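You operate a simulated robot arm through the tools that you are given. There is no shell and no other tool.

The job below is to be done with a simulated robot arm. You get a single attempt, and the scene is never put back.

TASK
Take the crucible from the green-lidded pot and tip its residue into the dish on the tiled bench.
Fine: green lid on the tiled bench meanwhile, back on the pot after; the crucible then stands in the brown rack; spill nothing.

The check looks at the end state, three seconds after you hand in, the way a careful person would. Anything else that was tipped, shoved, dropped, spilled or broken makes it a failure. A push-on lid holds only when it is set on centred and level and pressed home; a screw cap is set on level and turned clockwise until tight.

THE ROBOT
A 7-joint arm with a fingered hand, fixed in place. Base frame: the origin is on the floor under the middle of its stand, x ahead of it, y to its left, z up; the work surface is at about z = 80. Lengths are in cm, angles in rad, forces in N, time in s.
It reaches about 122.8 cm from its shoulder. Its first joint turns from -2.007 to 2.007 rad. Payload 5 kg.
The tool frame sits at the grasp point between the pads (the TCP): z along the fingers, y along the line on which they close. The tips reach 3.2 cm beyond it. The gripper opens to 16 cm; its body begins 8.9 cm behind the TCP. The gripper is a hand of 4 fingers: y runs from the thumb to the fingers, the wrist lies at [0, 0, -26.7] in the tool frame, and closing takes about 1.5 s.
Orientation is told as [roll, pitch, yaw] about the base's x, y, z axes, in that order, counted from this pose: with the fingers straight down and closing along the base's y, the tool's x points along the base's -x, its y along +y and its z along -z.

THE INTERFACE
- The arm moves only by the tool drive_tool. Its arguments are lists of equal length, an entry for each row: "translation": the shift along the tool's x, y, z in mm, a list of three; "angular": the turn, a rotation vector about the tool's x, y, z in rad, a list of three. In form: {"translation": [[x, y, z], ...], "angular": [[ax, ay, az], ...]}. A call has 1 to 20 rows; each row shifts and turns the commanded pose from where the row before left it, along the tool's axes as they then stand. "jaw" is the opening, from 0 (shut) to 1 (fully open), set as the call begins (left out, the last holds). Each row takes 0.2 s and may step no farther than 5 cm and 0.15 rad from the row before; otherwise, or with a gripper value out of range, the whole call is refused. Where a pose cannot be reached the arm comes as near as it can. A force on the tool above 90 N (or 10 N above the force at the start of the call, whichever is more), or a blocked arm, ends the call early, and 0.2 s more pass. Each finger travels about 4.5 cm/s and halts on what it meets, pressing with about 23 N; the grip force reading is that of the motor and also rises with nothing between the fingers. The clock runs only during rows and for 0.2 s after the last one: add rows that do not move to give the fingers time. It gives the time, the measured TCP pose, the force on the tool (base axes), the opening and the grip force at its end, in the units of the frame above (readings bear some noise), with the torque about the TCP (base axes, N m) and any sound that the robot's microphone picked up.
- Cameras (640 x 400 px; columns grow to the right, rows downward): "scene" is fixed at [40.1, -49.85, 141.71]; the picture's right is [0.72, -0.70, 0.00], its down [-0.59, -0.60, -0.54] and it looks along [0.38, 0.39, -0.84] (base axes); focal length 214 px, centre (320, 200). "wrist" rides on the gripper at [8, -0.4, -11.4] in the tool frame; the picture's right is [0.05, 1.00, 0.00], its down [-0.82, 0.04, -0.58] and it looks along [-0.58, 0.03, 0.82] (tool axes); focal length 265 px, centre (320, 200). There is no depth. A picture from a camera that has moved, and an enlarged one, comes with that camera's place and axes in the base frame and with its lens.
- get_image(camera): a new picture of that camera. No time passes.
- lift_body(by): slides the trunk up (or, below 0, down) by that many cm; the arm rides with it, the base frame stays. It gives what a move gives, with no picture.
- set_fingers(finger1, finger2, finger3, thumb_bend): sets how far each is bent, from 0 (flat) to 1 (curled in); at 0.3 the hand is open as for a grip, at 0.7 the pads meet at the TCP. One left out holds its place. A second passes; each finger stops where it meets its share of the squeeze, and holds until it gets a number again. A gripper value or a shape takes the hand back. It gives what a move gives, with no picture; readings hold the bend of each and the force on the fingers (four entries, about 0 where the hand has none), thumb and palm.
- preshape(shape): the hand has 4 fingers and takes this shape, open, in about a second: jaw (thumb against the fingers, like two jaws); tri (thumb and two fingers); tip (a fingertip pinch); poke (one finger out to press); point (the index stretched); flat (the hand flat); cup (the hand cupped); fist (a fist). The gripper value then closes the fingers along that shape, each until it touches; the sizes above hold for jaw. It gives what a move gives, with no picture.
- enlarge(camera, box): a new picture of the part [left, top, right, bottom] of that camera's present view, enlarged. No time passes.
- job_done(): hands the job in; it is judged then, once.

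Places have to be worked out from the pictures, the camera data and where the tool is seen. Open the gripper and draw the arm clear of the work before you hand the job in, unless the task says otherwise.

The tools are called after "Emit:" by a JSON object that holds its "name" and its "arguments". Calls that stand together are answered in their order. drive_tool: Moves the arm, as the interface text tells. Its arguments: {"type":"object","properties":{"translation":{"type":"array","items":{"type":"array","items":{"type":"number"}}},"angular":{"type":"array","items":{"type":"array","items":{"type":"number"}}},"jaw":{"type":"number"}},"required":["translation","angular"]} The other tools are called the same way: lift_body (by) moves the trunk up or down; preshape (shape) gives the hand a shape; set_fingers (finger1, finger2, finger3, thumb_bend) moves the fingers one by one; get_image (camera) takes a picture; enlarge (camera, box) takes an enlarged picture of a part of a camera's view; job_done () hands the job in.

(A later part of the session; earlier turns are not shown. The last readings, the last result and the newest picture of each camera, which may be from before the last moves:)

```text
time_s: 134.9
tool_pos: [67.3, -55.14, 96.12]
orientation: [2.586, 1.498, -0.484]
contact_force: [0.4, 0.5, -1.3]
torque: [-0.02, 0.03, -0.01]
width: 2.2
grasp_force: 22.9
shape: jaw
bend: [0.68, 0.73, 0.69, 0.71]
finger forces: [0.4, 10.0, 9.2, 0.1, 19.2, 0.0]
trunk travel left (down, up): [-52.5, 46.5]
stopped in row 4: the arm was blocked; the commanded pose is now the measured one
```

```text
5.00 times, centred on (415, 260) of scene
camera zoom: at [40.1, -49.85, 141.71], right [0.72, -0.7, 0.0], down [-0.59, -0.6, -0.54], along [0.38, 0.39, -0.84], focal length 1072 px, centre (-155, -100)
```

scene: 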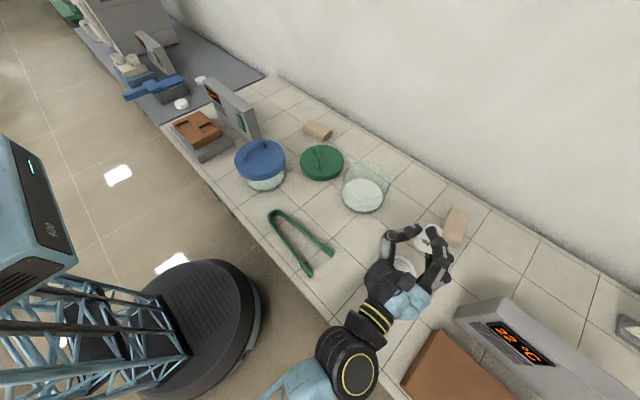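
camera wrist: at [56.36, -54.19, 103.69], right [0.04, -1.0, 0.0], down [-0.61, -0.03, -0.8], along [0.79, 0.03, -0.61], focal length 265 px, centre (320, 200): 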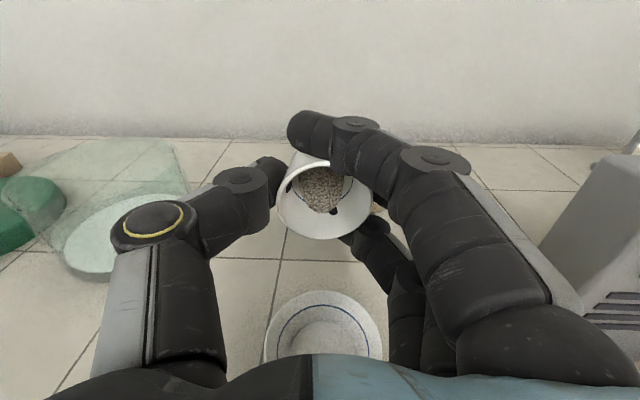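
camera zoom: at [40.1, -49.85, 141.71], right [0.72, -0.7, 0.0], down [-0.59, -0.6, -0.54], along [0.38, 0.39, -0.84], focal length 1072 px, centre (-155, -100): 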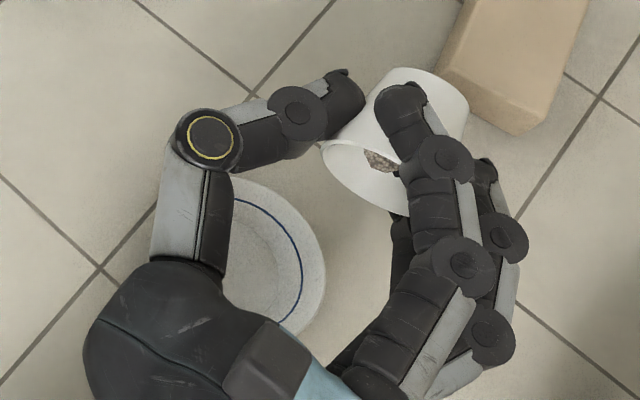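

The tilt limit (~1.6 rad) belongs to this arm posture with the hand pointing +x. I'll untilt (grains are still inside), turn the hand so it points radially away from the base, which suits the arm better, and try again. First rise and untilt.

Emit:
{"name": "drive_tool", "arguments": {"translation": [[20, 1.8, 1.2], [30, 2.7, 1.8], [30, 2.7, 1.8], [0, 0, 0], [0, 0, 0], [0, 0, 0], [0, 0, 0], [0, 0, 0], [0, 0, 0], [0, 0, 0], [0, 0, 0], [0, 0, 0], [0, 0, 0], [0, 0, 0], [0, 0, 0], [0, 0, 0], [0, 0, 0], [0, 0, 0]], "angular": [[0, 0, 0], [0, 0, 0], [0, 0, 0], [0, -0.08, 0], [0, -0.12, 0], [0, -0.12, 0], [0, -0.12, 0], [0, -0.12, 0], [0, -0.12, 0], [0, -0.12, 0], [0, -0.12, 0], [0, -0.12, 0], [0, -0.12, 0], [0, -0.12, 0], [0, -0.12, 0], [0, -0.12, 0], [0, -0.1, 0], [0, 0, 0]]}}

Emit:
{"name": "get_image", "arguments": {"camera": "wrist"}}

Emit:
{"name": "get_image", "arguments": {"camera": "scene"}}

```text
time_s: 138.7
tool_pos: [66.67, -56.02, 104.38]
orientation: [0.037, 0.015, -3.084]
contact_force: [1.1, -0.7, -0.9]
torque: [0.01, 0.02, -0.01]
width: 2.2
grasp_force: 23.0
shape: jaw
bend: [0.68, 0.73, 0.69, 0.71]
finger forces: [0.6, 9.8, 10.0, 0.1, 18.7, 0.1]
trunk travel left (down, up): [-52.5, 46.5]
```

```text
taken
camera wrist: at [74.48, -54.94, 115.93], right [0.11, -0.99, 0.04], down [-0.82, -0.07, 0.57], along [-0.56, -0.09, -0.82], focal length 265 px, centre (320, 200)
```

wrist: 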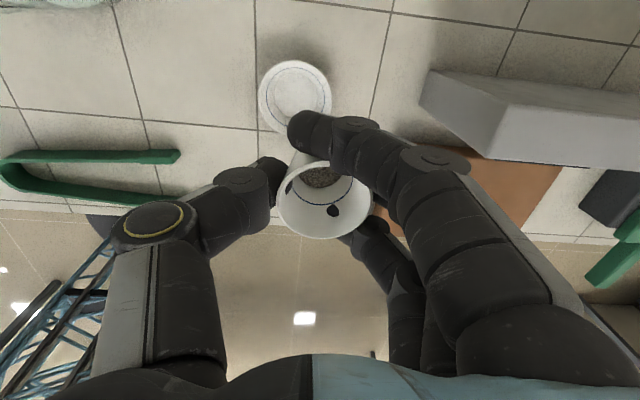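

```text
taken
```

scene: 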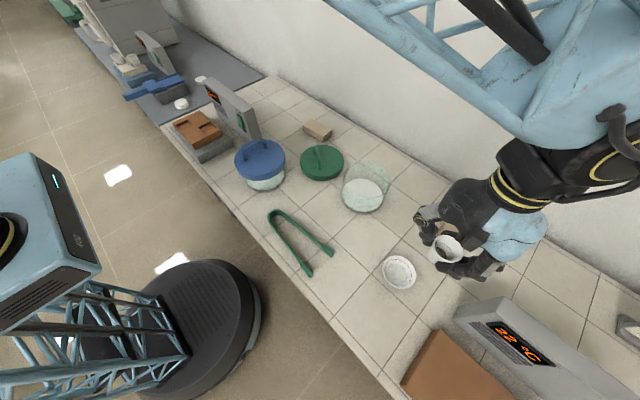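

The residue is still all inside. I rotate the hand by a further 0.68 rad so that its tilt direction becomes radial, and see if it's reachable.

Emit:
{"name": "drive_tool", "arguments": {"translation": [[0, 0, 0], [0, 0, 0], [0, 0, 0], [0, 0, 0], [0, 0, 0], [0, 0, 0], [0, 0, 0]], "angular": [[0.03, 0.012, 0.1], [0, 0, 0.12], [0, 0, 0.12], [0, 0, 0.12], [0, 0, 0.12], [0, 0, 0.1], [0, 0, 0]]}}

Emit:
{"name": "get_image", "arguments": {"camera": "wrist"}}

```text
time_s: 140.3
tool_pos: [66.68, -56.07, 104.41]
orientation: [-0.016, 0.029, 2.517]
contact_force: [-0.1, -0.3, -0.8]
torque: [0.03, -0.02, 0.01]
width: 2.15
grasp_force: 22.5
shape: jaw
bend: [0.68, 0.73, 0.69, 0.71]
finger forces: [0.7, 9.8, 10.0, 0.1, 18.8, 0.1]
trunk travel left (down, up): [-52.5, 46.5]
```

```text
taken
camera wrist: at [73.07, -60.54, 116.05], right [-0.54, -0.84, -0.01], down [-0.7, 0.44, 0.55], along [-0.46, 0.31, -0.83], focal length 265 px, centre (320, 200)
```

wrist: 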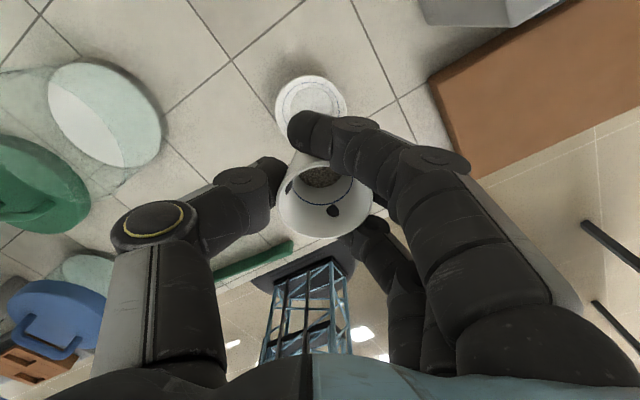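

Reached (yaw 2.52, pointing radially). I position over the dish and tilt to about 1.3 rad at this height to see if the arm follows cleanly.

Emit:
{"name": "drive_tool", "arguments": {"translation": [[-3.6, -7.3, 0], [-3.6, -7.3, 0], [0, 0, 0], [0, 0, 0], [0, 0, 0], [0, 0, 0], [0, 0, 0], [0, 0, 0], [0, 0, 0], [0, 0, 0], [0, 0, 0], [0, 0, 0], [0, 0, 0], [0, 0, 0]], "angular": [[0, 0, 0], [0, 0, 0], [0, 0.08, 0], [0, 0.12, 0], [0, 0.12, 0], [0, 0.12, 0], [0, 0.12, 0], [0, 0.12, 0], [0, 0.12, 0], [0, 0.12, 0], [0, 0.12, 0], [0, 0.12, 0], [0, 0.1, 0], [0, 0, 0]]}}

Emit:
{"name": "get_image", "arguments": {"camera": "wrist"}}

Emit:
{"name": "get_image", "arguments": {"camera": "scene"}}

```text
time_s: 143.3
tool_pos: [66.99, -54.55, 104.49]
orientation: [-0.051, 1.289, 2.472]
contact_force: [-0.2, -0.6, -0.6]
torque: [0.01, 0.01, 0.02]
width: 2.12
grasp_force: 22.6
shape: jaw
bend: [0.68, 0.73, 0.69, 0.71]
finger forces: [0.6, 9.8, 11.1, 0.1, 18.9, 0.0]
trunk travel left (down, up): [-52.5, 46.5]
```

```text
taken
camera wrist: at [59.99, -49.37, 115.33], right [-0.57, -0.82, 0.04], down [-0.65, 0.43, -0.62], along [0.5, -0.38, -0.78], focal length 265 px, centre (320, 200)
```

wrist: 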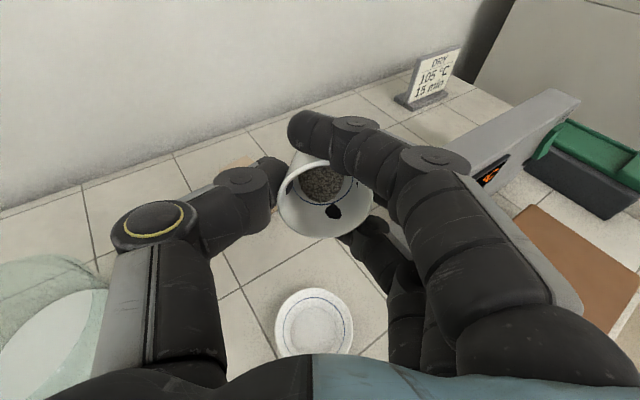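

```text
taken
```

scene: 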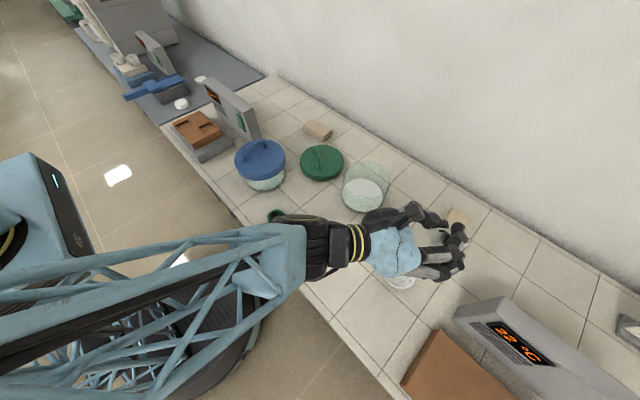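

Now the arm follows precisely. I tilt on to ~1.5 rad here (grains still hold at that angle) and then lower to about z 97.

Emit:
{"name": "drive_tool", "arguments": {"translation": [[0, 0, 0], [0, 0, 0], [0, 0, 0], [0, 0, 0], [0, 0, 0]], "angular": [[0, 0.05, 0], [0, 0.05, 0], [0, 0.05, 0], [0, 0.05, 0], [0, 0, 0]]}}

Emit:
{"name": "get_image", "arguments": {"camera": "wrist"}}

```text
time_s: 144.5
tool_pos: [66.93, -54.51, 104.43]
orientation: [-0.174, 1.486, 2.35]
contact_force: [0.6, 0.3, -0.4]
torque: [0.03, 0.01, 0.01]
width: 2.16
grasp_force: 23.3
shape: jaw
bend: [0.68, 0.73, 0.69, 0.71]
finger forces: [0.7, 9.8, 11.1, 0.0, 18.7, 0.0]
trunk travel left (down, up): [-52.5, 46.5]
```

```text
taken
camera wrist: at [58.43, -48.17, 113.41], right [-0.58, -0.82, 0.04], down [-0.54, 0.35, -0.77], along [0.61, -0.46, -0.64], focal length 265 px, centre (320, 200)
```

wrist: 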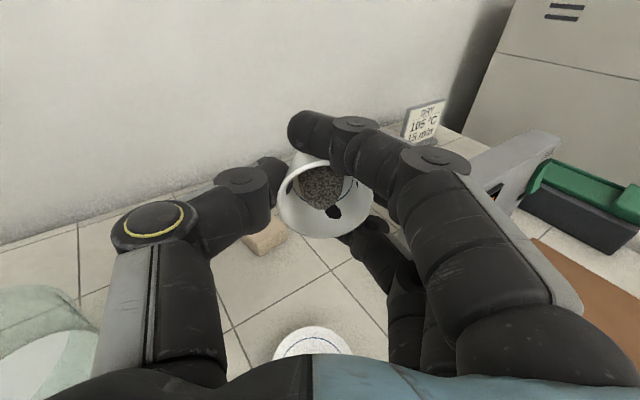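

Tracking is exact. I lower 7 cm to z≈97 keeping this tilt.

Emit:
{"name": "drive_tool", "arguments": {"translation": [[-8, 0, 0.6], [-15, 0, 1.2], [-15, 0, 1.2], [-15, 0, 1.2], [-13, 0, 1.2], [-8, 0, 0.6], [0, 0, 0]], "angular": [[0, 0, 0], [0, 0, 0], [0, 0, 0], [0, 0, 0], [0, 0, 0], [0, 0, 0], [0, 0, 0]]}}

Emit:
{"name": "get_image", "arguments": {"camera": "wrist"}}

Emit:
{"name": "get_image", "arguments": {"camera": "scene"}}

```text
time_s: 146.1
tool_pos: [66.94, -54.44, 96.91]
orientation: [-0.169, 1.487, 2.354]
contact_force: [-0.7, 0.3, 0.0]
torque: [-0.01, 0.0, 0.03]
width: 2.14
grasp_force: 23.1
shape: jaw
bend: [0.68, 0.73, 0.69, 0.71]
finger forces: [0.7, 9.8, 11.1, 0.0, 18.7, 0.0]
trunk travel left (down, up): [-52.5, 46.5]
```

```text
taken
camera wrist: at [58.38, -48.1, 105.95], right [-0.58, -0.82, 0.04], down [-0.54, 0.35, -0.77], along [0.61, -0.46, -0.64], focal length 265 px, centre (320, 200)
```

wrist: 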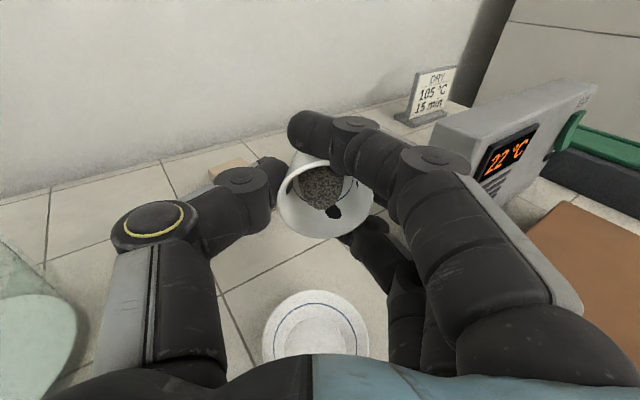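

```text
taken
```

scene: 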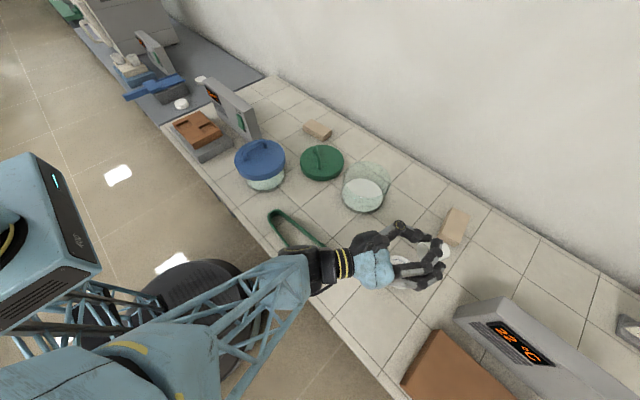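

Good. I lower another 2 cm, then start the slow pour tilt.

Emit:
{"name": "drive_tool", "arguments": {"translation": [[-10, 0, 0.8], [-10, 0, 0.8], [0, 0, 0], [0, 0, 0], [0, 0, 0], [0, 0, 0]], "angular": [[0, 0, 0], [0, 0, 0], [0, 0.03, 0], [0, 0.03, 0], [0, 0.03, 0], [0, 0, 0]]}}

Emit:
{"name": "enlarge", "arguments": {"camera": "wrist", "box": [230, 130, 410, 360]}}

Emit:
{"name": "enlarge", "arguments": {"camera": "scene", "box": [330, 210, 470, 310]}}

```text
time_s: 147.5
tool_pos: [66.92, -54.41, 95.02]
orientation: [-2.093, 1.556, 0.428]
contact_force: [-0.2, -0.6, 0.0]
torque: [-0.02, 0.0, -0.01]
width: 2.12
grasp_force: 22.8
shape: jaw
bend: [0.68, 0.73, 0.69, 0.71]
finger forces: [0.8, 9.7, 11.1, 0.0, 18.6, 0.0]
trunk travel left (down, up): [-52.5, 46.5]
```

```text
1.74 times, centred on (320, 245) of wrist
camera zoom: at [57.88, -47.66, 102.99], right [-0.58, -0.81, 0.04], down [-0.48, 0.31, -0.82], along [0.66, -0.5, -0.57], focal length 462 px, centre (320, 122)
```

zoom: 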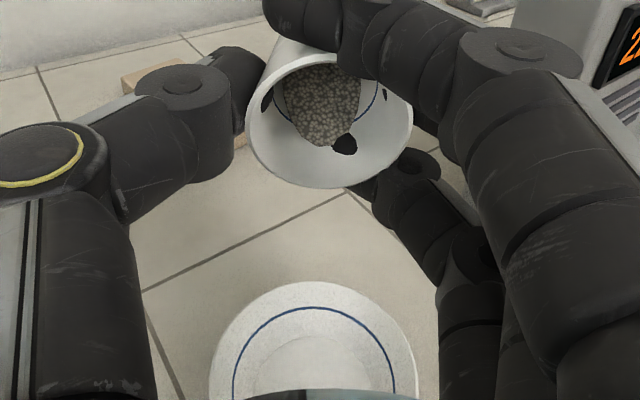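

```text
4.00 times, centred on (400, 260) of scene
camera zoom: at [40.1, -49.85, 141.71], right [0.72, -0.7, 0.0], down [-0.59, -0.6, -0.54], along [0.38, 0.39, -0.84], focal length 858 px, centre (0, -40)
```

zoom: 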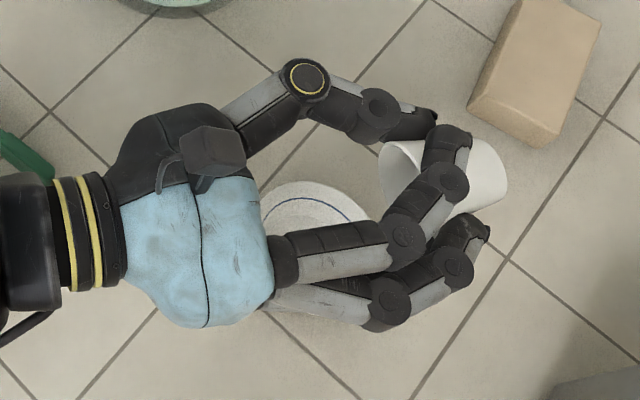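

Tracking well through the horizontal. Grains still about 1 cm from the lip. I continue in 0.03 rad steps.

Emit:
{"name": "drive_tool", "arguments": {"translation": [[0, 0, 0], [0, 0, 0], [0, 0, 0], [0, 0, 0]], "angular": [[0, 0.03, 0], [0, 0.03, 0], [0, 0.03, 0], [0, 0, 0]]}}

Emit:
{"name": "enlarge", "arguments": {"camera": "wrist", "box": [230, 130, 410, 360]}}

Emit:
{"name": "enlarge", "arguments": {"camera": "scene", "box": [330, 210, 470, 310]}}

```text
time_s: 148.5
tool_pos: [67.04, -54.37, 95.02]
orientation: [-2.997, 1.47, -0.476]
contact_force: [0.1, -0.1, -0.7]
torque: [0.02, 0.01, -0.04]
width: 2.15
grasp_force: 22.7
shape: jaw
bend: [0.68, 0.73, 0.69, 0.71]
finger forces: [0.9, 9.7, 11.0, 0.0, 18.7, 0.1]
trunk travel left (down, up): [-52.5, 46.5]
```

```text
1.74 times, centred on (320, 245) of wrist
camera zoom: at [57.38, -47.23, 101.93], right [-0.59, -0.81, 0.04], down [-0.42, 0.26, -0.87], along [0.69, -0.52, -0.49], focal length 462 px, centre (320, 122)
```

zoom: 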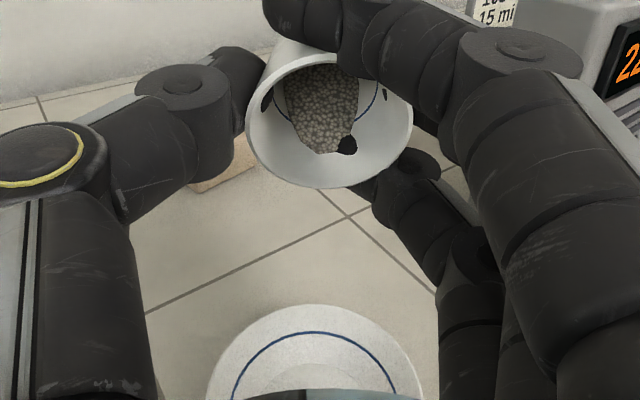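

```text
4.00 times, centred on (400, 260) of scene
camera zoom: at [40.1, -49.85, 141.71], right [0.72, -0.7, 0.0], down [-0.59, -0.6, -0.54], along [0.38, 0.39, -0.84], focal length 858 px, centre (0, -40)
```

zoom: 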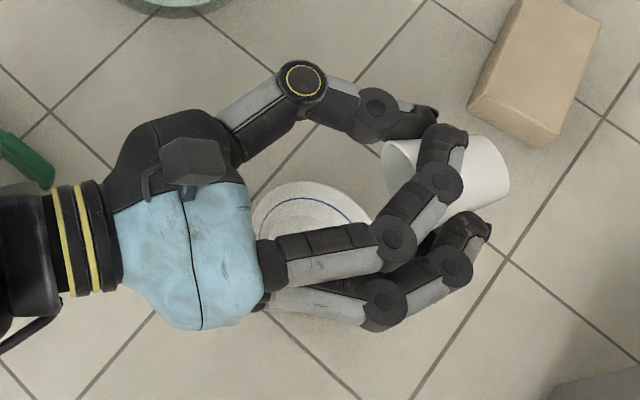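

The heap moves toward the lip, which sits ~1.5 cm beyond the dish centre (drift goes back toward the centre). I keep going slowly.

Emit:
{"name": "drive_tool", "arguments": {"translation": [[0, 0, 0], [0, 0, 0], [0, 0, 0], [0, 0, 0]], "angular": [[0, 0.025, 0], [0, 0.025, 0], [0, 0.025, 0], [0, 0, 0]]}}

Emit:
{"name": "enlarge", "arguments": {"camera": "wrist", "box": [230, 130, 410, 360]}}

Emit:
{"name": "enlarge", "arguments": {"camera": "scene", "box": [330, 210, 470, 310]}}

```text
time_s: 149.5
tool_pos: [67.05, -54.46, 94.91]
orientation: [-3.062, 1.396, -0.541]
contact_force: [-0.7, 0.4, -0.1]
torque: [0.02, 0.03, 0.03]
width: 2.13
grasp_force: 22.9
shape: jaw
bend: [0.68, 0.73, 0.69, 0.71]
finger forces: [0.8, 9.8, 11.0, 0.1, 18.6, 0.1]
trunk travel left (down, up): [-52.5, 46.5]
```

```text
1.74 times, centred on (320, 245) of wrist
camera zoom: at [56.97, -46.92, 100.99], right [-0.59, -0.81, 0.04], down [-0.37, 0.22, -0.9], along [0.72, -0.55, -0.43], focal length 462 px, centre (320, 122)
```

zoom: 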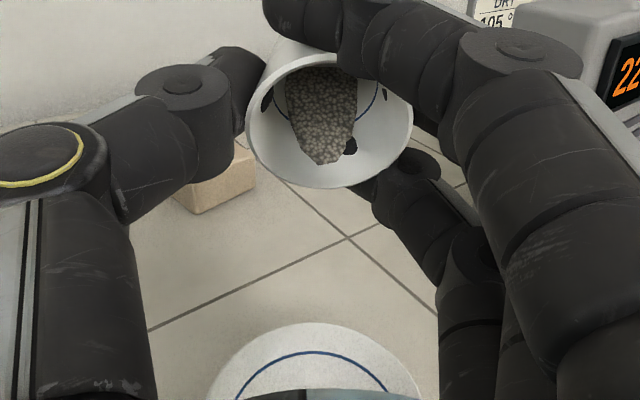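

```text
4.00 times, centred on (400, 260) of scene
camera zoom: at [40.1, -49.85, 141.71], right [0.72, -0.7, 0.0], down [-0.59, -0.6, -0.54], along [0.38, 0.39, -0.84], focal length 858 px, centre (0, -40)
```

zoom: 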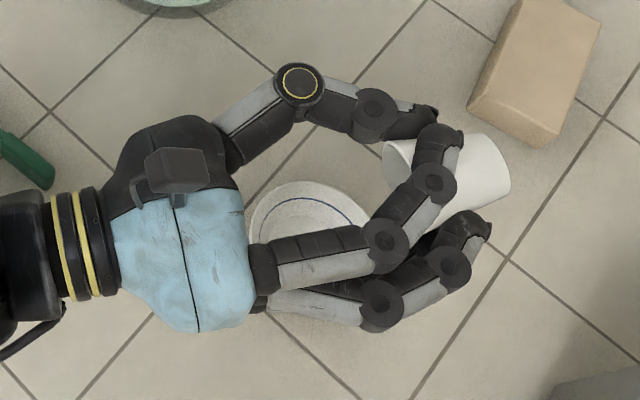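

Grains move closer to the lip. Continuing in fine steps.

Emit:
{"name": "drive_tool", "arguments": {"translation": [[0, 0, 0], [0, 0, 0], [0, 0, 0], [0, 0, 0]], "angular": [[0, 0.025, 0], [0, 0.025, 0], [0, 0.025, 0], [0, 0, 0]]}}

Emit:
{"name": "enlarge", "arguments": {"camera": "wrist", "box": [230, 130, 410, 360]}}

Emit:
{"name": "enlarge", "arguments": {"camera": "scene", "box": [330, 210, 470, 310]}}

```text
time_s: 150.5
tool_pos: [67.08, -54.48, 95.0]
orientation: [-3.084, 1.323, -0.566]
contact_force: [0.1, 1.0, -0.7]
torque: [-0.01, 0.01, 0.01]
width: 2.16
grasp_force: 22.5
shape: jaw
bend: [0.68, 0.73, 0.69, 0.71]
finger forces: [0.8, 9.8, 11.0, 0.1, 18.6, 0.0]
trunk travel left (down, up): [-52.5, 46.5]
```

```text
1.74 times, centred on (320, 245) of wrist
camera zoom: at [56.65, -46.69, 100.03], right [-0.59, -0.81, 0.04], down [-0.31, 0.19, -0.93], along [0.74, -0.56, -0.36], focal length 462 px, centre (320, 122)
```

zoom: 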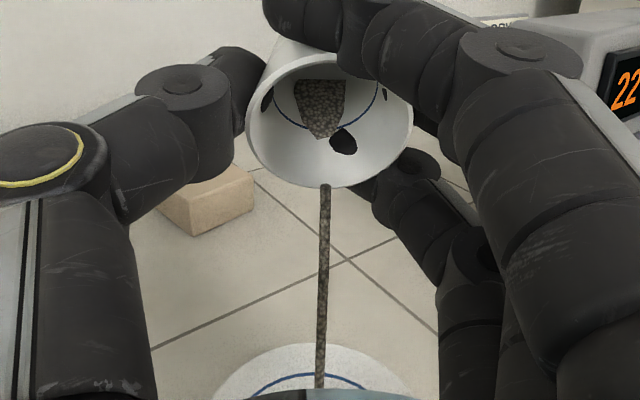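

```text
4.00 times, centred on (400, 260) of scene
camera zoom: at [40.1, -49.85, 141.71], right [0.72, -0.7, 0.0], down [-0.59, -0.6, -0.54], along [0.38, 0.39, -0.84], focal length 858 px, centre (0, -40)
```

zoom: 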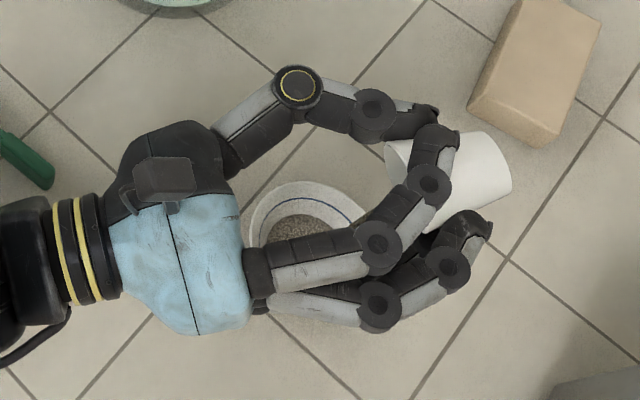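

The residue is now streaming straight down into the dish. I hold this angle to let it run.

Emit:
{"name": "drive_tool", "arguments": {"translation": [[0, 0, 0], [0, 0, 0], [0, 0, 0], [0, 0, 0], [0, 0, 0]], "angular": [[0, 0, 0], [0, 0, 0], [0, 0, 0], [0, 0, 0], [0, 0, 0]]}}

Emit:
{"name": "enlarge", "arguments": {"camera": "wrist", "box": [230, 130, 410, 360]}}

Emit:
{"name": "enlarge", "arguments": {"camera": "scene", "box": [330, 210, 470, 310]}}

```text
time_s: 151.7
tool_pos: [67.01, -54.31, 94.89]
orientation: [-3.083, 1.324, -0.563]
contact_force: [-0.6, 0.3, 0.0]
torque: [0.01, 0.04, -0.02]
width: 2.16
grasp_force: 23.0
shape: jaw
bend: [0.68, 0.73, 0.69, 0.71]
finger forces: [0.8, 9.8, 11.1, 0.1, 18.7, 0.1]
trunk travel left (down, up): [-52.5, 46.5]
```

```text
1.74 times, centred on (320, 245) of wrist
camera zoom: at [56.64, -46.69, 100.03], right [-0.59, -0.81, 0.04], down [-0.31, 0.19, -0.93], along [0.74, -0.56, -0.36], focal length 462 px, centre (320, 122)
```

zoom: 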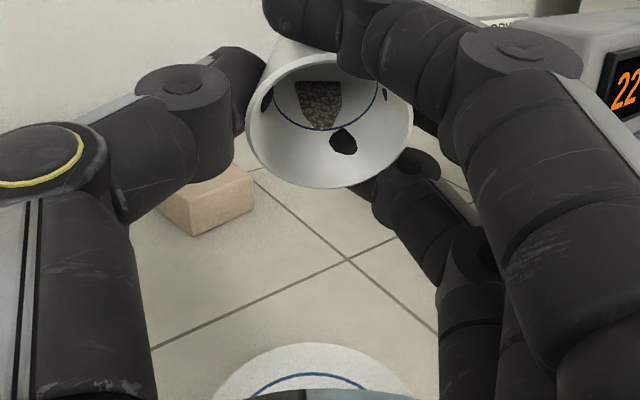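

```text
4.00 times, centred on (400, 260) of scene
camera zoom: at [40.1, -49.85, 141.71], right [0.72, -0.7, 0.0], down [-0.59, -0.6, -0.54], along [0.38, 0.39, -0.84], focal length 858 px, centre (0, -40)
```

zoom: 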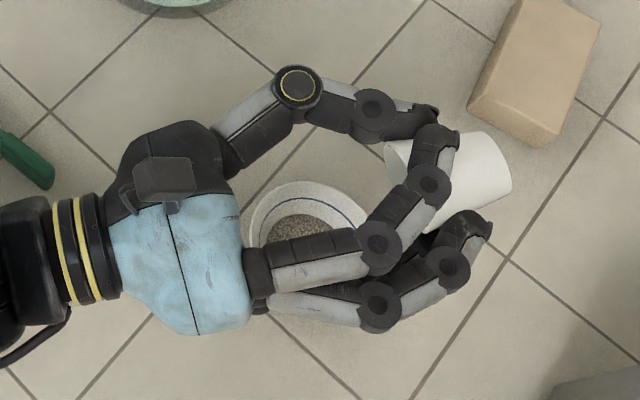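

Flow stopped at this angle with a little left inside; about two thirds is in the dish. I tilt further in small steps, raising slightly and shifting back to keep the lip over the dish.

Emit:
{"name": "drive_tool", "arguments": {"translation": [[5.2, 0, -0.2], [5.2, 0, -0.2], [0, 0, 0], [0, 0, 0], [0, 0, 0]], "angular": [[0, 0.03, 0], [0, 0.03, 0], [0, 0, 0], [0, 0, 0], [0, 0, 0]]}}

Emit:
{"name": "enlarge", "arguments": {"camera": "wrist", "box": [230, 130, 410, 360]}}

Emit:
{"name": "enlarge", "arguments": {"camera": "scene", "box": [330, 210, 470, 310]}}

```text
time_s: 152.9
tool_pos: [66.68, -54.29, 95.78]
orientation: [-3.096, 1.261, -0.576]
contact_force: [-0.2, 0.3, -0.1]
torque: [0.04, 0.02, 0.01]
width: 2.14
grasp_force: 23.1
shape: jaw
bend: [0.68, 0.73, 0.69, 0.71]
finger forces: [0.8, 9.9, 10.9, 0.1, 18.6, 0.0]
trunk travel left (down, up): [-52.5, 46.5]
```

```text
1.74 times, centred on (320, 245) of wrist
camera zoom: at [56.12, -46.41, 100.14], right [-0.59, -0.8, 0.04], down [-0.26, 0.15, -0.95], along [0.76, -0.57, -0.3], focal length 462 px, centre (320, 122)
```

zoom: 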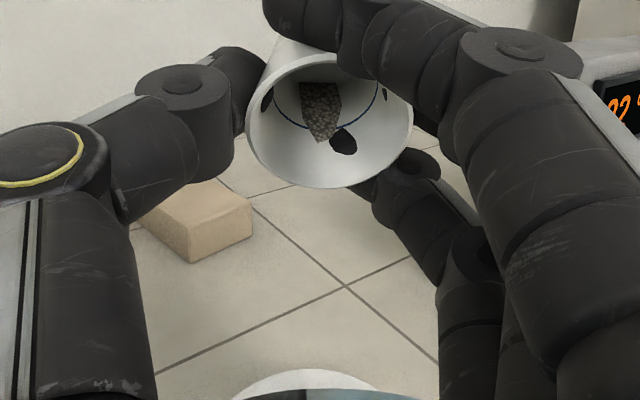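

```text
4.00 times, centred on (400, 260) of scene
camera zoom: at [40.1, -49.85, 141.71], right [0.72, -0.7, 0.0], down [-0.59, -0.6, -0.54], along [0.38, 0.39, -0.84], focal length 858 px, centre (0, -40)
```

zoom: 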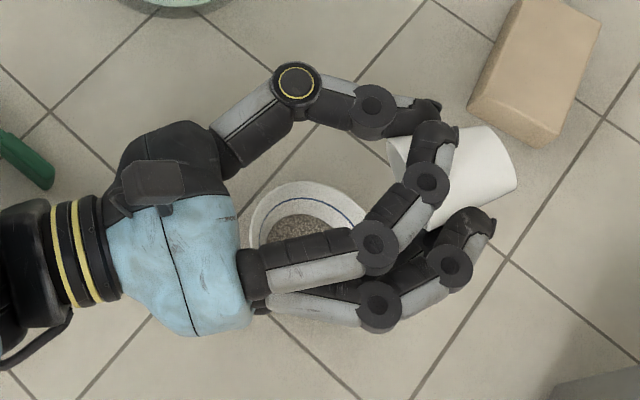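

Continue tilting with the same compensation.

Emit:
{"name": "drive_tool", "arguments": {"translation": [[5.1, 0, 0.3], [5.1, 0, 0.3], [5.1, 0, 0.4], [0, 0, 0], [0, 0, 0]], "angular": [[0, 0.03, 0], [0, 0.03, 0], [0, 0.03, 0], [0, 0, 0], [0, 0, 0]]}}

Emit:
{"name": "enlarge", "arguments": {"camera": "wrist", "box": [230, 130, 410, 360]}}

Emit:
{"name": "enlarge", "arguments": {"camera": "scene", "box": [280, 210, 470, 320]}}

```text
time_s: 154.1
tool_pos: [66.32, -54.14, 97.37]
orientation: [-3.104, 1.172, -0.587]
contact_force: [0.2, 0.6, -0.7]
torque: [0.0, 0.0, -0.02]
width: 2.15
grasp_force: 23.5
shape: jaw
bend: [0.68, 0.73, 0.69, 0.71]
finger forces: [0.9, 9.8, 11.0, 0.0, 18.5, 0.0]
trunk travel left (down, up): [-52.5, 46.5]
```

```text
1.74 times, centred on (320, 245) of wrist
camera zoom: at [55.54, -45.99, 100.49], right [-0.6, -0.8, 0.03], down [-0.19, 0.1, -0.98], along [0.78, -0.59, -0.22], focal length 462 px, centre (320, 122)
```

zoom: 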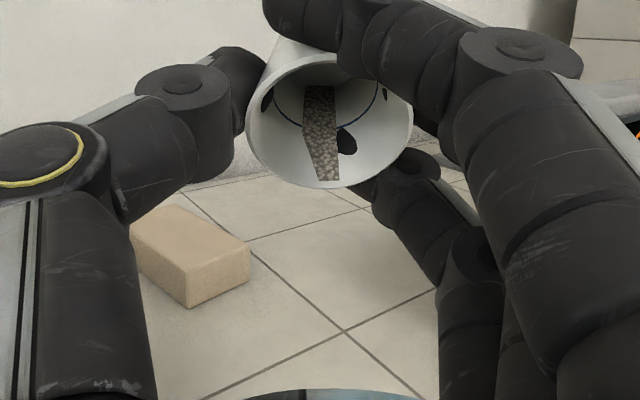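

```text
3.37 times, centred on (375, 265) of scene
camera zoom: at [40.1, -49.85, 141.71], right [0.72, -0.7, 0.0], down [-0.59, -0.6, -0.54], along [0.38, 0.39, -0.84], focal length 722 px, centre (135, -19)
```

zoom: 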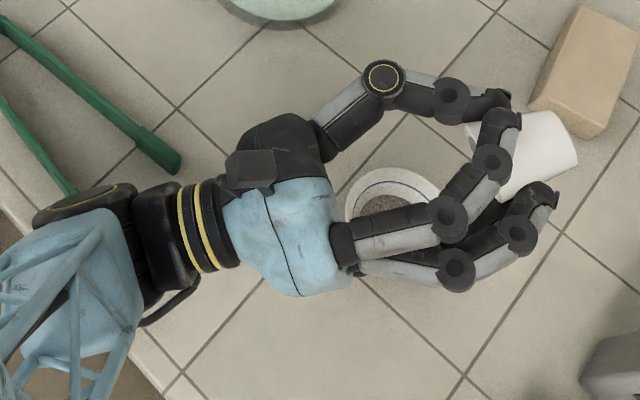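

The heap has reached the lip again. But the wrist joint is getting low above the tongs' end, so I raise 4 cm first, then tilt on.

Emit:
{"name": "drive_tool", "arguments": {"translation": [[9.2, 0, 3.9], [13.8, 0, 5.9], [13.8, 0, 5.9], [0, 0, 0]], "angular": [[0, 0, 0], [0, 0, 0], [0, 0, 0], [0, 0, 0]]}}

Emit:
{"name": "enlarge", "arguments": {"camera": "scene", "box": [240, 190, 470, 330]}}

Emit:
{"name": "enlarge", "arguments": {"camera": "wrist", "box": [230, 130, 410, 360]}}

```text
time_s: 155.1
tool_pos: [66.33, -54.24, 101.47]
orientation: [-3.108, 1.171, -0.588]
contact_force: [-0.2, -0.4, -0.2]
torque: [0.0, 0.01, 0.0]
width: 2.13
grasp_force: 23.7
shape: jaw
bend: [0.68, 0.73, 0.7, 0.71]
finger forces: [0.9, 9.8, 11.0, 0.0, 18.6, 0.1]
trunk travel left (down, up): [-52.5, 46.5]
```

```text
2.78 times, centred on (355, 260) of scene
camera zoom: at [40.1, -49.85, 141.71], right [0.72, -0.7, 0.0], down [-0.59, -0.6, -0.54], along [0.38, 0.39, -0.84], focal length 597 px, centre (223, 33)
```

zoom: 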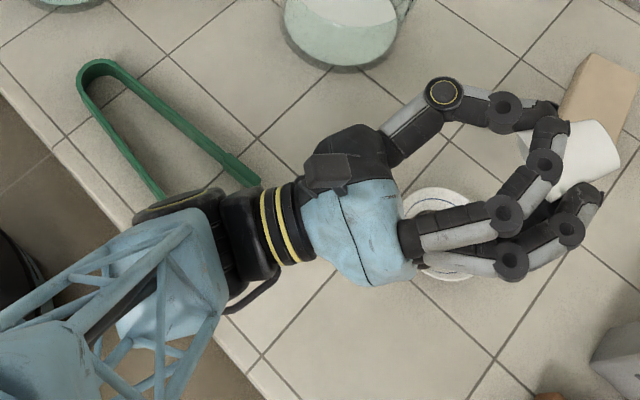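

```text
1.74 times, centred on (320, 245) of wrist
camera zoom: at [55.42, -46.11, 104.48], right [-0.6, -0.8, 0.03], down [-0.19, 0.1, -0.98], along [0.78, -0.59, -0.22], focal length 462 px, centre (320, 122)
```

zoom: 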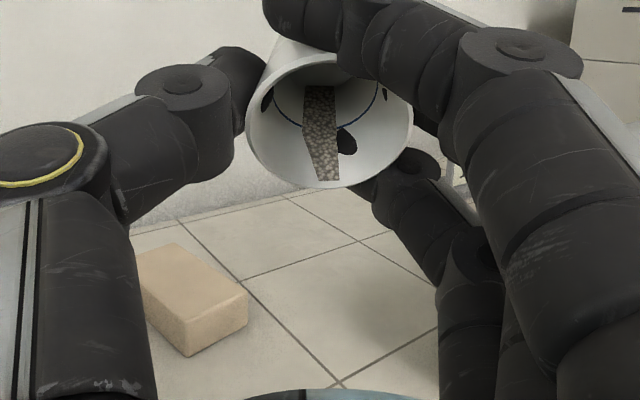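

Tongs untouched and clear. I tilt on with a slight rise.

Emit:
{"name": "drive_tool", "arguments": {"translation": [[4.5, 0, 1.5], [4.5, 0, 1.5], [4.5, 0, 1.5], [0, 0, 0], [0, 0, 0]], "angular": [[0, 0.03, 0], [0, 0.03, 0], [0, 0.03, 0], [0, 0, 0], [0, 0, 0]]}}

Emit:
{"name": "enlarge", "arguments": {"camera": "scene", "box": [240, 190, 470, 330]}}

Emit:
{"name": "enlarge", "arguments": {"camera": "wrist", "box": [230, 130, 410, 360]}}

```text
time_s: 156.3
tool_pos: [66.17, -54.1, 102.68]
orientation: [-3.112, 1.081, -0.594]
contact_force: [-0.5, 0.2, -0.6]
torque: [0.02, 0.01, -0.01]
width: 2.17
grasp_force: 22.6
shape: jaw
bend: [0.68, 0.73, 0.7, 0.71]
finger forces: [0.9, 9.7, 11.0, 0.0, 18.6, 0.0]
trunk travel left (down, up): [-52.5, 46.5]
```

```text
2.78 times, centred on (355, 260) of scene
camera zoom: at [40.1, -49.85, 141.71], right [0.72, -0.7, 0.0], down [-0.59, -0.6, -0.54], along [0.38, 0.39, -0.84], focal length 597 px, centre (223, 33)
```

zoom: 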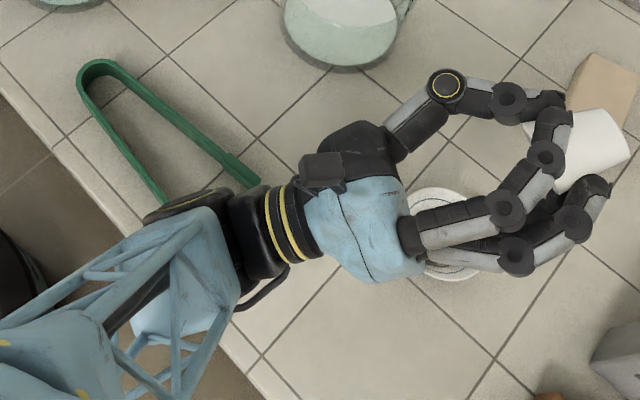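

```text
1.74 times, centred on (320, 245) of wrist
camera zoom: at [55.19, -45.81, 104.63], right [-0.6, -0.8, 0.03], down [-0.12, 0.05, -0.99], along [0.79, -0.6, -0.13], focal length 462 px, centre (320, 122)
```

zoom: 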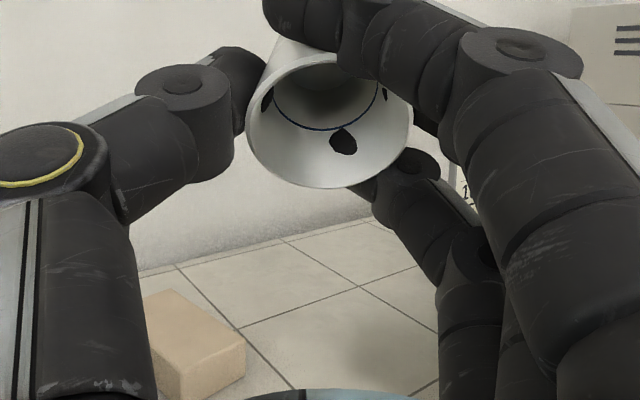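

The crucible looks empty now. I zoom in on it and tilt a little more to be sure.

Emit:
{"name": "drive_tool", "arguments": {"translation": [[5, 0, 2], [5, 0, 2], [5, 0, 2], [0, 0, 0], [0, 0, 0], [0, 0, 0]], "angular": [[0, 0.03, 0], [0, 0.03, 0], [0, 0.03, 0], [0, 0, 0], [0, 0, 0], [0, 0, 0]]}}

Emit:
{"name": "enlarge", "arguments": {"camera": "wrist", "box": [270, 130, 380, 250]}}

Emit:
{"name": "enlarge", "arguments": {"camera": "scene", "box": [360, 220, 450, 310]}}

```text
time_s: 157.7
tool_pos: [66.12, -53.82, 104.35]
orientation: [-3.117, 0.992, -0.598]
contact_force: [0.7, 0.2, -1.1]
torque: [0.01, 0.02, 0.04]
width: 2.13
grasp_force: 23.1
shape: jaw
bend: [0.68, 0.73, 0.7, 0.71]
finger forces: [0.9, 9.9, 11.0, 0.0, 18.6, 0.1]
trunk travel left (down, up): [-52.5, 46.5]
```

```text
3.33 times, centred on (325, 190) of wrist
camera zoom: at [54.95, -45.58, 105.01], right [-0.6, -0.8, 0.03], down [-0.05, 0.0, -1.0], along [0.8, -0.6, -0.04], focal length 885 px, centre (303, 233)
```

zoom: 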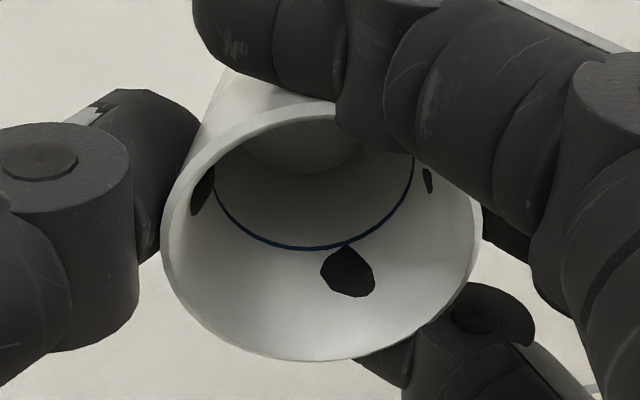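

```text
4.44 times, centred on (405, 265) of scene
camera zoom: at [40.1, -49.85, 141.71], right [0.72, -0.7, 0.0], down [-0.59, -0.6, -0.54], along [0.38, 0.39, -0.84], focal length 953 px, centre (-58, -89)
```

zoom: 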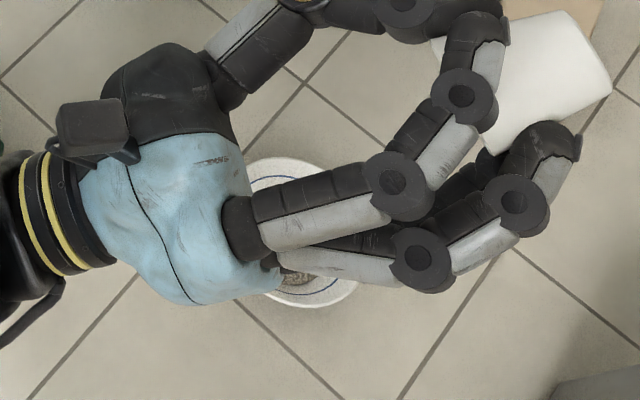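

The crucible is empty. I untilt back to vertical and inspect the dish.

Emit:
{"name": "drive_tool", "arguments": {"translation": [[0, 0, 0], [0, 0, 0], [0, 0, 0], [0, 0, 0], [0, 0, 0], [0, 0, 0], [0, 0, 0], [0, 0, 0], [0, 0, 0], [0, 0, 0], [0, 0, 0], [0, 0, 0], [0, 0, 0], [0, 0, 0], [0, 0, 0], [0, 0, 0], [0, 0, 0]], "angular": [[0, -0.1, 0], [0, -0.14, 0], [0, -0.14, 0], [0, -0.14, 0], [0, -0.14, 0], [0, -0.14, 0], [0, -0.14, 0], [0, -0.14, 0], [0, -0.14, 0], [0, -0.14, 0], [0, -0.14, 0], [0, -0.14, 0], [0, -0.14, 0], [0, -0.14, 0], [0, -0.14, 0], [0, -0.08, 0], [0, 0, 0]]}}

Emit:
{"name": "get_image", "arguments": {"camera": "scene"}}

Emit:
{"name": "enlarge", "arguments": {"camera": "scene", "box": [350, 220, 450, 310]}}

Emit:
{"name": "get_image", "arguments": {"camera": "wrist"}}

```text
time_s: 161.3
tool_pos: [65.89, -53.81, 104.37]
orientation: [-0.013, 0.011, 2.52]
contact_force: [0.4, -0.1, -0.8]
torque: [-0.02, -0.01, -0.01]
width: 2.15
grasp_force: 22.9
shape: jaw
bend: [0.68, 0.73, 0.7, 0.71]
finger forces: [1.2, 10.0, 11.1, 0.0, 18.4, 0.1]
trunk travel left (down, up): [-52.5, 46.5]
```

```text
taken
```

scene: 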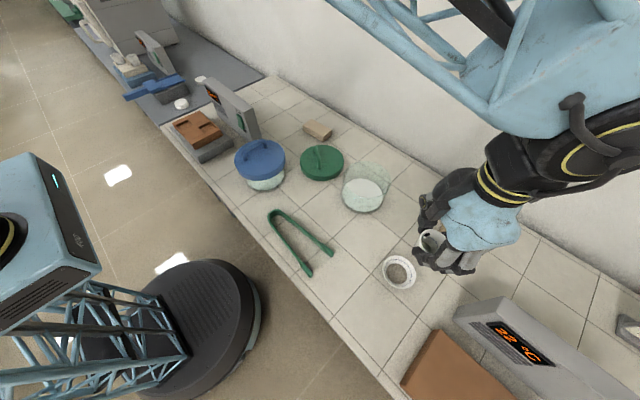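

```text
4.44 times, centred on (400, 265) of scene
camera zoom: at [40.1, -49.85, 141.71], right [0.72, -0.7, 0.0], down [-0.59, -0.6, -0.54], along [0.38, 0.39, -0.84], focal length 953 px, centre (-36, -89)
```

zoom: 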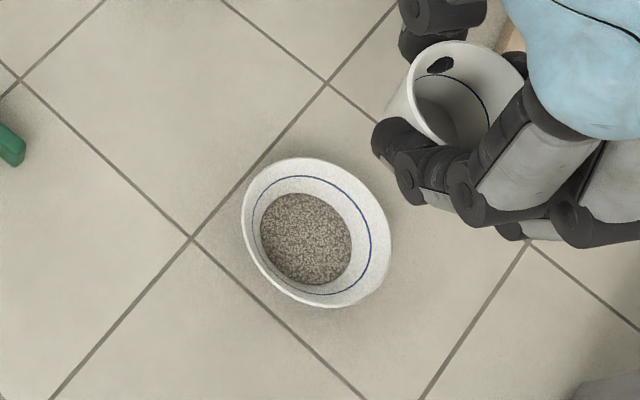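

```text
taken
camera wrist: at [72.65, -58.4, 115.97], right [-0.54, -0.84, -0.01], down [-0.7, 0.44, 0.57], along [-0.47, 0.32, -0.82], focal length 265 px, centre (320, 200)
```

wrist: 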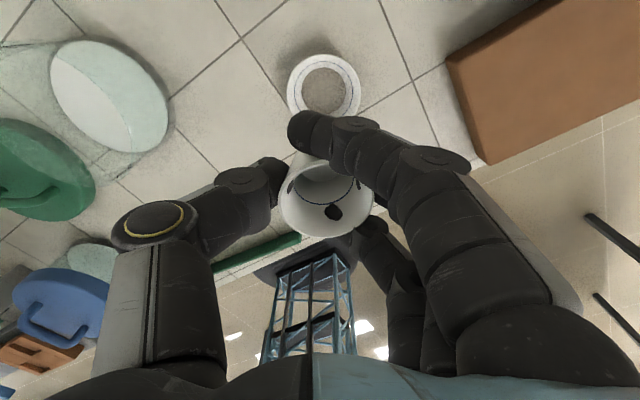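

All the residue is in the dish, no grains around it. Now to the rack: I raise the hand and turn it back toward yaw 0, which was reachable over the rack.

Emit:
{"name": "drive_tool", "arguments": {"translation": [[0, 0, -30], [0, 0, -40], [0, 0, 0], [0, 0, 0], [0, 0, 0], [0, 0, 0], [0, 0, 0], [0, 0, 0], [0, 0, 0], [0, 0, 0], [0, 0, 0], [0, 0, 0], [0, 0, 0], [0, 0, 0], [0, 0, 0], [0, 0, 0], [0, 0, 0], [0, 0, 0], [0, 0, 0], [0, 0, 0]], "angular": [[0, 0, 0], [0, 0, 0], [0, 0, -0.145], [0, 0, -0.145], [0, 0, -0.145], [0, 0, -0.145], [0, 0, -0.145], [0, 0, -0.145], [0, 0, -0.145], [0, 0, -0.145], [0, 0, -0.145], [0, 0, -0.145], [0, 0, -0.145], [0, 0, -0.145], [0, 0, -0.145], [0, 0, -0.145], [0, 0, -0.145], [0, 0, -0.145], [0, 0, -0.145], [0, 0, -0.145]]}}

Emit:
{"name": "drive_tool", "arguments": {"translation": [[0, 0, 0], [0, 0, 0], [0, 0, 0], [0, 0, 0], [0, 0, 0], [0, 0, 0], [0, 0, 0], [0, 0, 0], [0, 0, 0]], "angular": [[0, 0, -0.145], [0, 0, -0.145], [0, 0, -0.145], [0, 0, -0.145], [0, 0, -0.145], [0, 0, -0.145], [0, 0, -0.145], [0, 0, -0.138], [0, 0, 0]]}}

Emit:
{"name": "get_image", "arguments": {"camera": "wrist"}}

```text
time_s: 165.5
tool_pos: [66.03, -53.82, 111.53]
orientation: [0.019, 0.0, -1.151]
contact_force: [0.4, 0.1, -1.3]
torque: [0.0, 0.0, 0.0]
width: 2.14
grasp_force: 22.5
shape: jaw
bend: [0.68, 0.73, 0.7, 0.71]
finger forces: [1.3, 9.9, 11.4, 0.0, 18.3, 0.0]
trunk travel left (down, up): [-52.5, 46.5]
```

```text
time_s: 167.5
tool_pos: [65.97, -53.94, 111.26]
orientation: [0.006, -0.016, 0.003]
contact_force: [0.5, 0.5, 0.2]
torque: [-0.03, -0.02, 0.01]
width: 2.11
grasp_force: 23.1
shape: jaw
bend: [0.68, 0.73, 0.7, 0.71]
finger forces: [1.3, 9.9, 11.3, 0.1, 18.5, 0.1]
trunk travel left (down, up): [-52.5, 46.5]
```

```text
taken
camera wrist: at [57.73, -54.56, 122.7], right [-0.05, 1.0, 0.01], down [0.81, 0.04, 0.59], along [0.59, 0.04, -0.81], focal length 265 px, centre (320, 200)
```

wrist: 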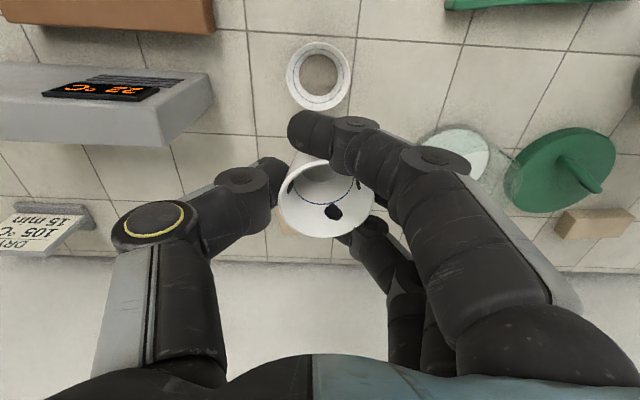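

Yaw 0 reached with the crucible firmly held. I travel at z≈111 to above the rack.

Emit:
{"name": "drive_tool", "arguments": {"translation": [[3, 20, 0], [7, 45, 0], [7.4, 47.5, 0], [7.4, 47.5, 0], [7.4, 47.5, 0], [7.4, 47.5, 0], [7.4, 47.5, 0], [7.4, 47.5, 0], [7.4, 47.5, 0], [7.4, 47.5, 0], [7.4, 47.5, 0], [7.4, 47.5, 0], [7.4, 47.5, 0], [7.4, 47.5, 0], [7.4, 47.5, 0], [7.4, 47.5, 0], [7.4, 47.5, 0], [7.4, 47.5, 0], [7.4, 47.5, 0], [4, 30, 0]], "angular": [[0, 0, 0], [0, 0, 0], [0, 0, 0], [0, 0, 0], [0, 0, 0], [0, 0, 0], [0, 0, 0], [0, 0, 0], [0, 0, 0], [0, 0, 0], [0, 0, 0], [0, 0, 0], [0, 0, 0], [0, 0, 0], [0, 0, 0], [0, 0, 0], [0, 0, 0], [0, 0, 0], [0, 0, 0], [0, 0, 0]]}}

Emit:
{"name": "get_image", "arguments": {"camera": "wrist"}}

Emit:
{"name": "enlarge", "arguments": {"camera": "scene", "box": [120, 40, 280, 180]}}

```text
time_s: 171.7
tool_pos: [51.8, 36.38, 111.87]
orientation: [0.006, -0.015, 0.0]
contact_force: [0.7, -0.1, -0.5]
torque: [-0.02, 0.03, 0.0]
width: 2.14
grasp_force: 23.2
shape: jaw
bend: [0.68, 0.73, 0.7, 0.71]
finger forces: [0.9, 9.9, 10.5, 0.0, 18.5, 0.0]
trunk travel left (down, up): [-52.5, 46.5]
```

```text
taken
camera wrist: at [43.62, 35.72, 123.23], right [-0.05, 1.0, 0.0], down [0.81, 0.04, 0.59], along [0.59, 0.03, -0.81], focal length 265 px, centre (320, 200)
```

wrist: 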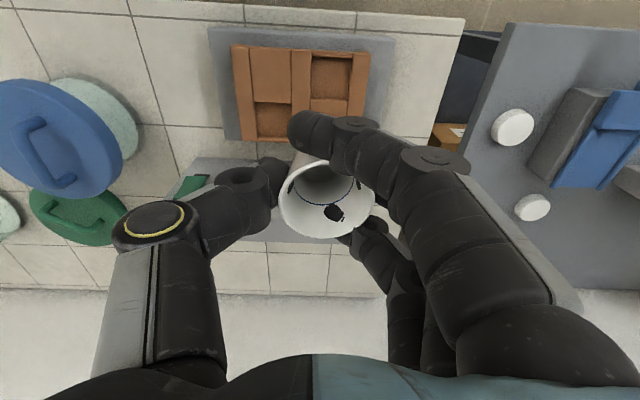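

```text
2.86 times, centred on (200, 110) of scene
camera zoom: at [40.1, -49.85, 141.71], right [0.72, -0.7, 0.0], down [-0.59, -0.6, -0.54], along [0.38, 0.39, -0.84], focal length 613 px, centre (663, 457)
```

zoom: 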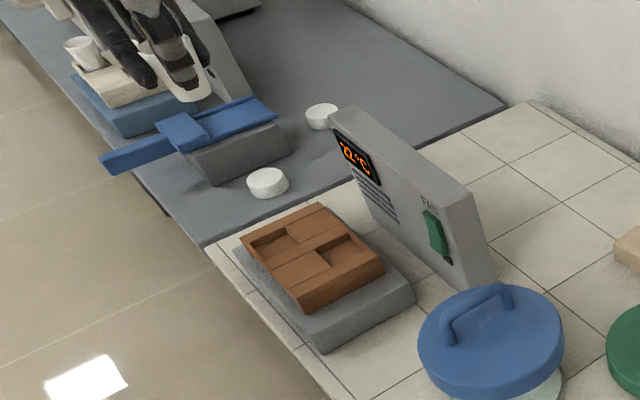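

I take precise looks at the two pockets from both cameras to fix the target position and rack height.

Emit:
{"name": "enlarge", "arguments": {"camera": "wrist", "box": [200, 20, 400, 150]}}

Emit:
{"name": "enlarge", "arguments": {"camera": "scene", "box": [172, 105, 228, 155]}}

```text
3.08 times, centred on (300, 85) of wrist
camera zoom: at [43.62, 35.72, 123.23], right [-0.05, 1.0, 0.0], down [0.81, 0.04, 0.59], along [0.59, 0.03, -0.81], focal length 817 px, centre (382, 554)
```

zoom: 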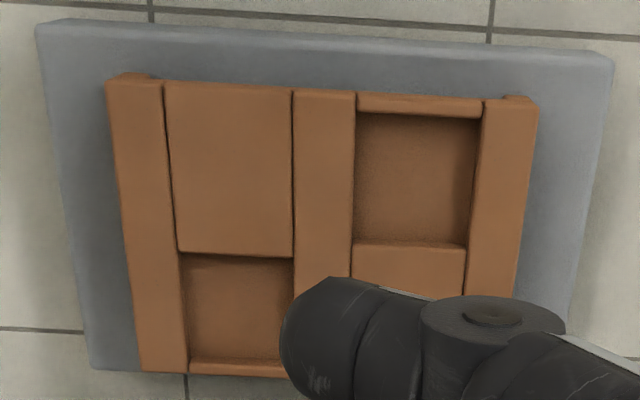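

```text
8.00 times, centred on (200, 130) of scene
camera zoom: at [40.1, -49.85, 141.71], right [0.72, -0.7, 0.0], down [-0.59, -0.6, -0.54], along [0.38, 0.39, -0.84], focal length 1716 px, centre (1280, 760)
```

zoom: 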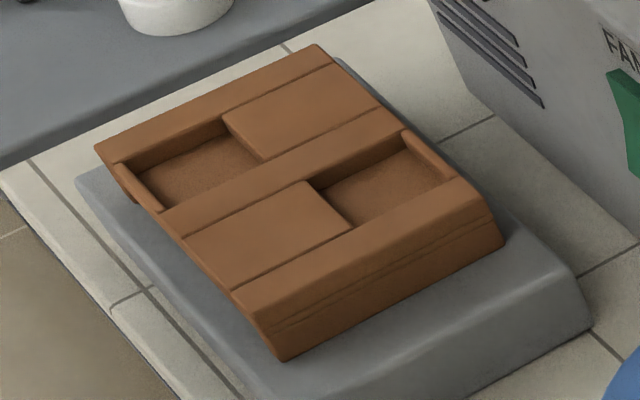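

Pocket B is about 5 cm square centred near (51.0, 37.6), rack top z≈86.7, roughly 1.2 cm deep. Now I measure how the crucible sits in the hand.

Emit:
{"name": "enlarge", "arguments": {"camera": "scene", "box": [130, 40, 180, 85]}}

Emit:
{"name": "enlarge", "arguments": {"camera": "wrist", "box": [240, 130, 400, 260]}}

```text
8.89 times, centred on (155, 62) of scene
camera zoom: at [40.1, -49.85, 141.71], right [0.72, -0.7, 0.0], down [-0.59, -0.6, -0.54], along [0.38, 0.39, -0.84], focal length 1906 px, centre (1787, 1422)
```

zoom: 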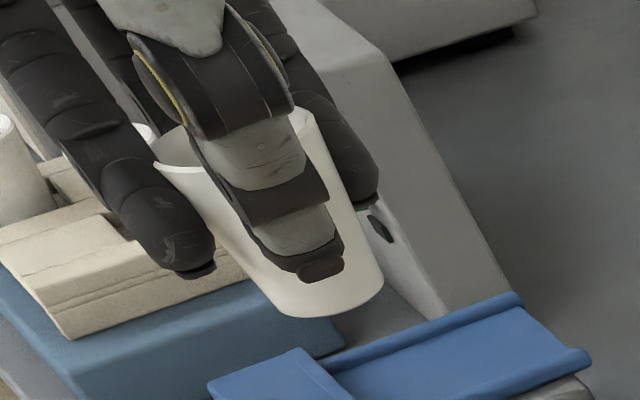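

```text
3.08 times, centred on (320, 195) of wrist
camera zoom: at [43.62, 35.72, 123.23], right [-0.05, 1.0, 0.0], down [0.81, 0.04, 0.59], along [0.59, 0.03, -0.81], focal length 817 px, centre (320, 215)
```

zoom: 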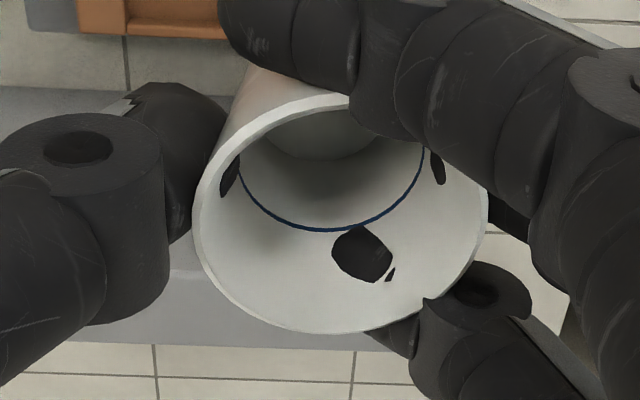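

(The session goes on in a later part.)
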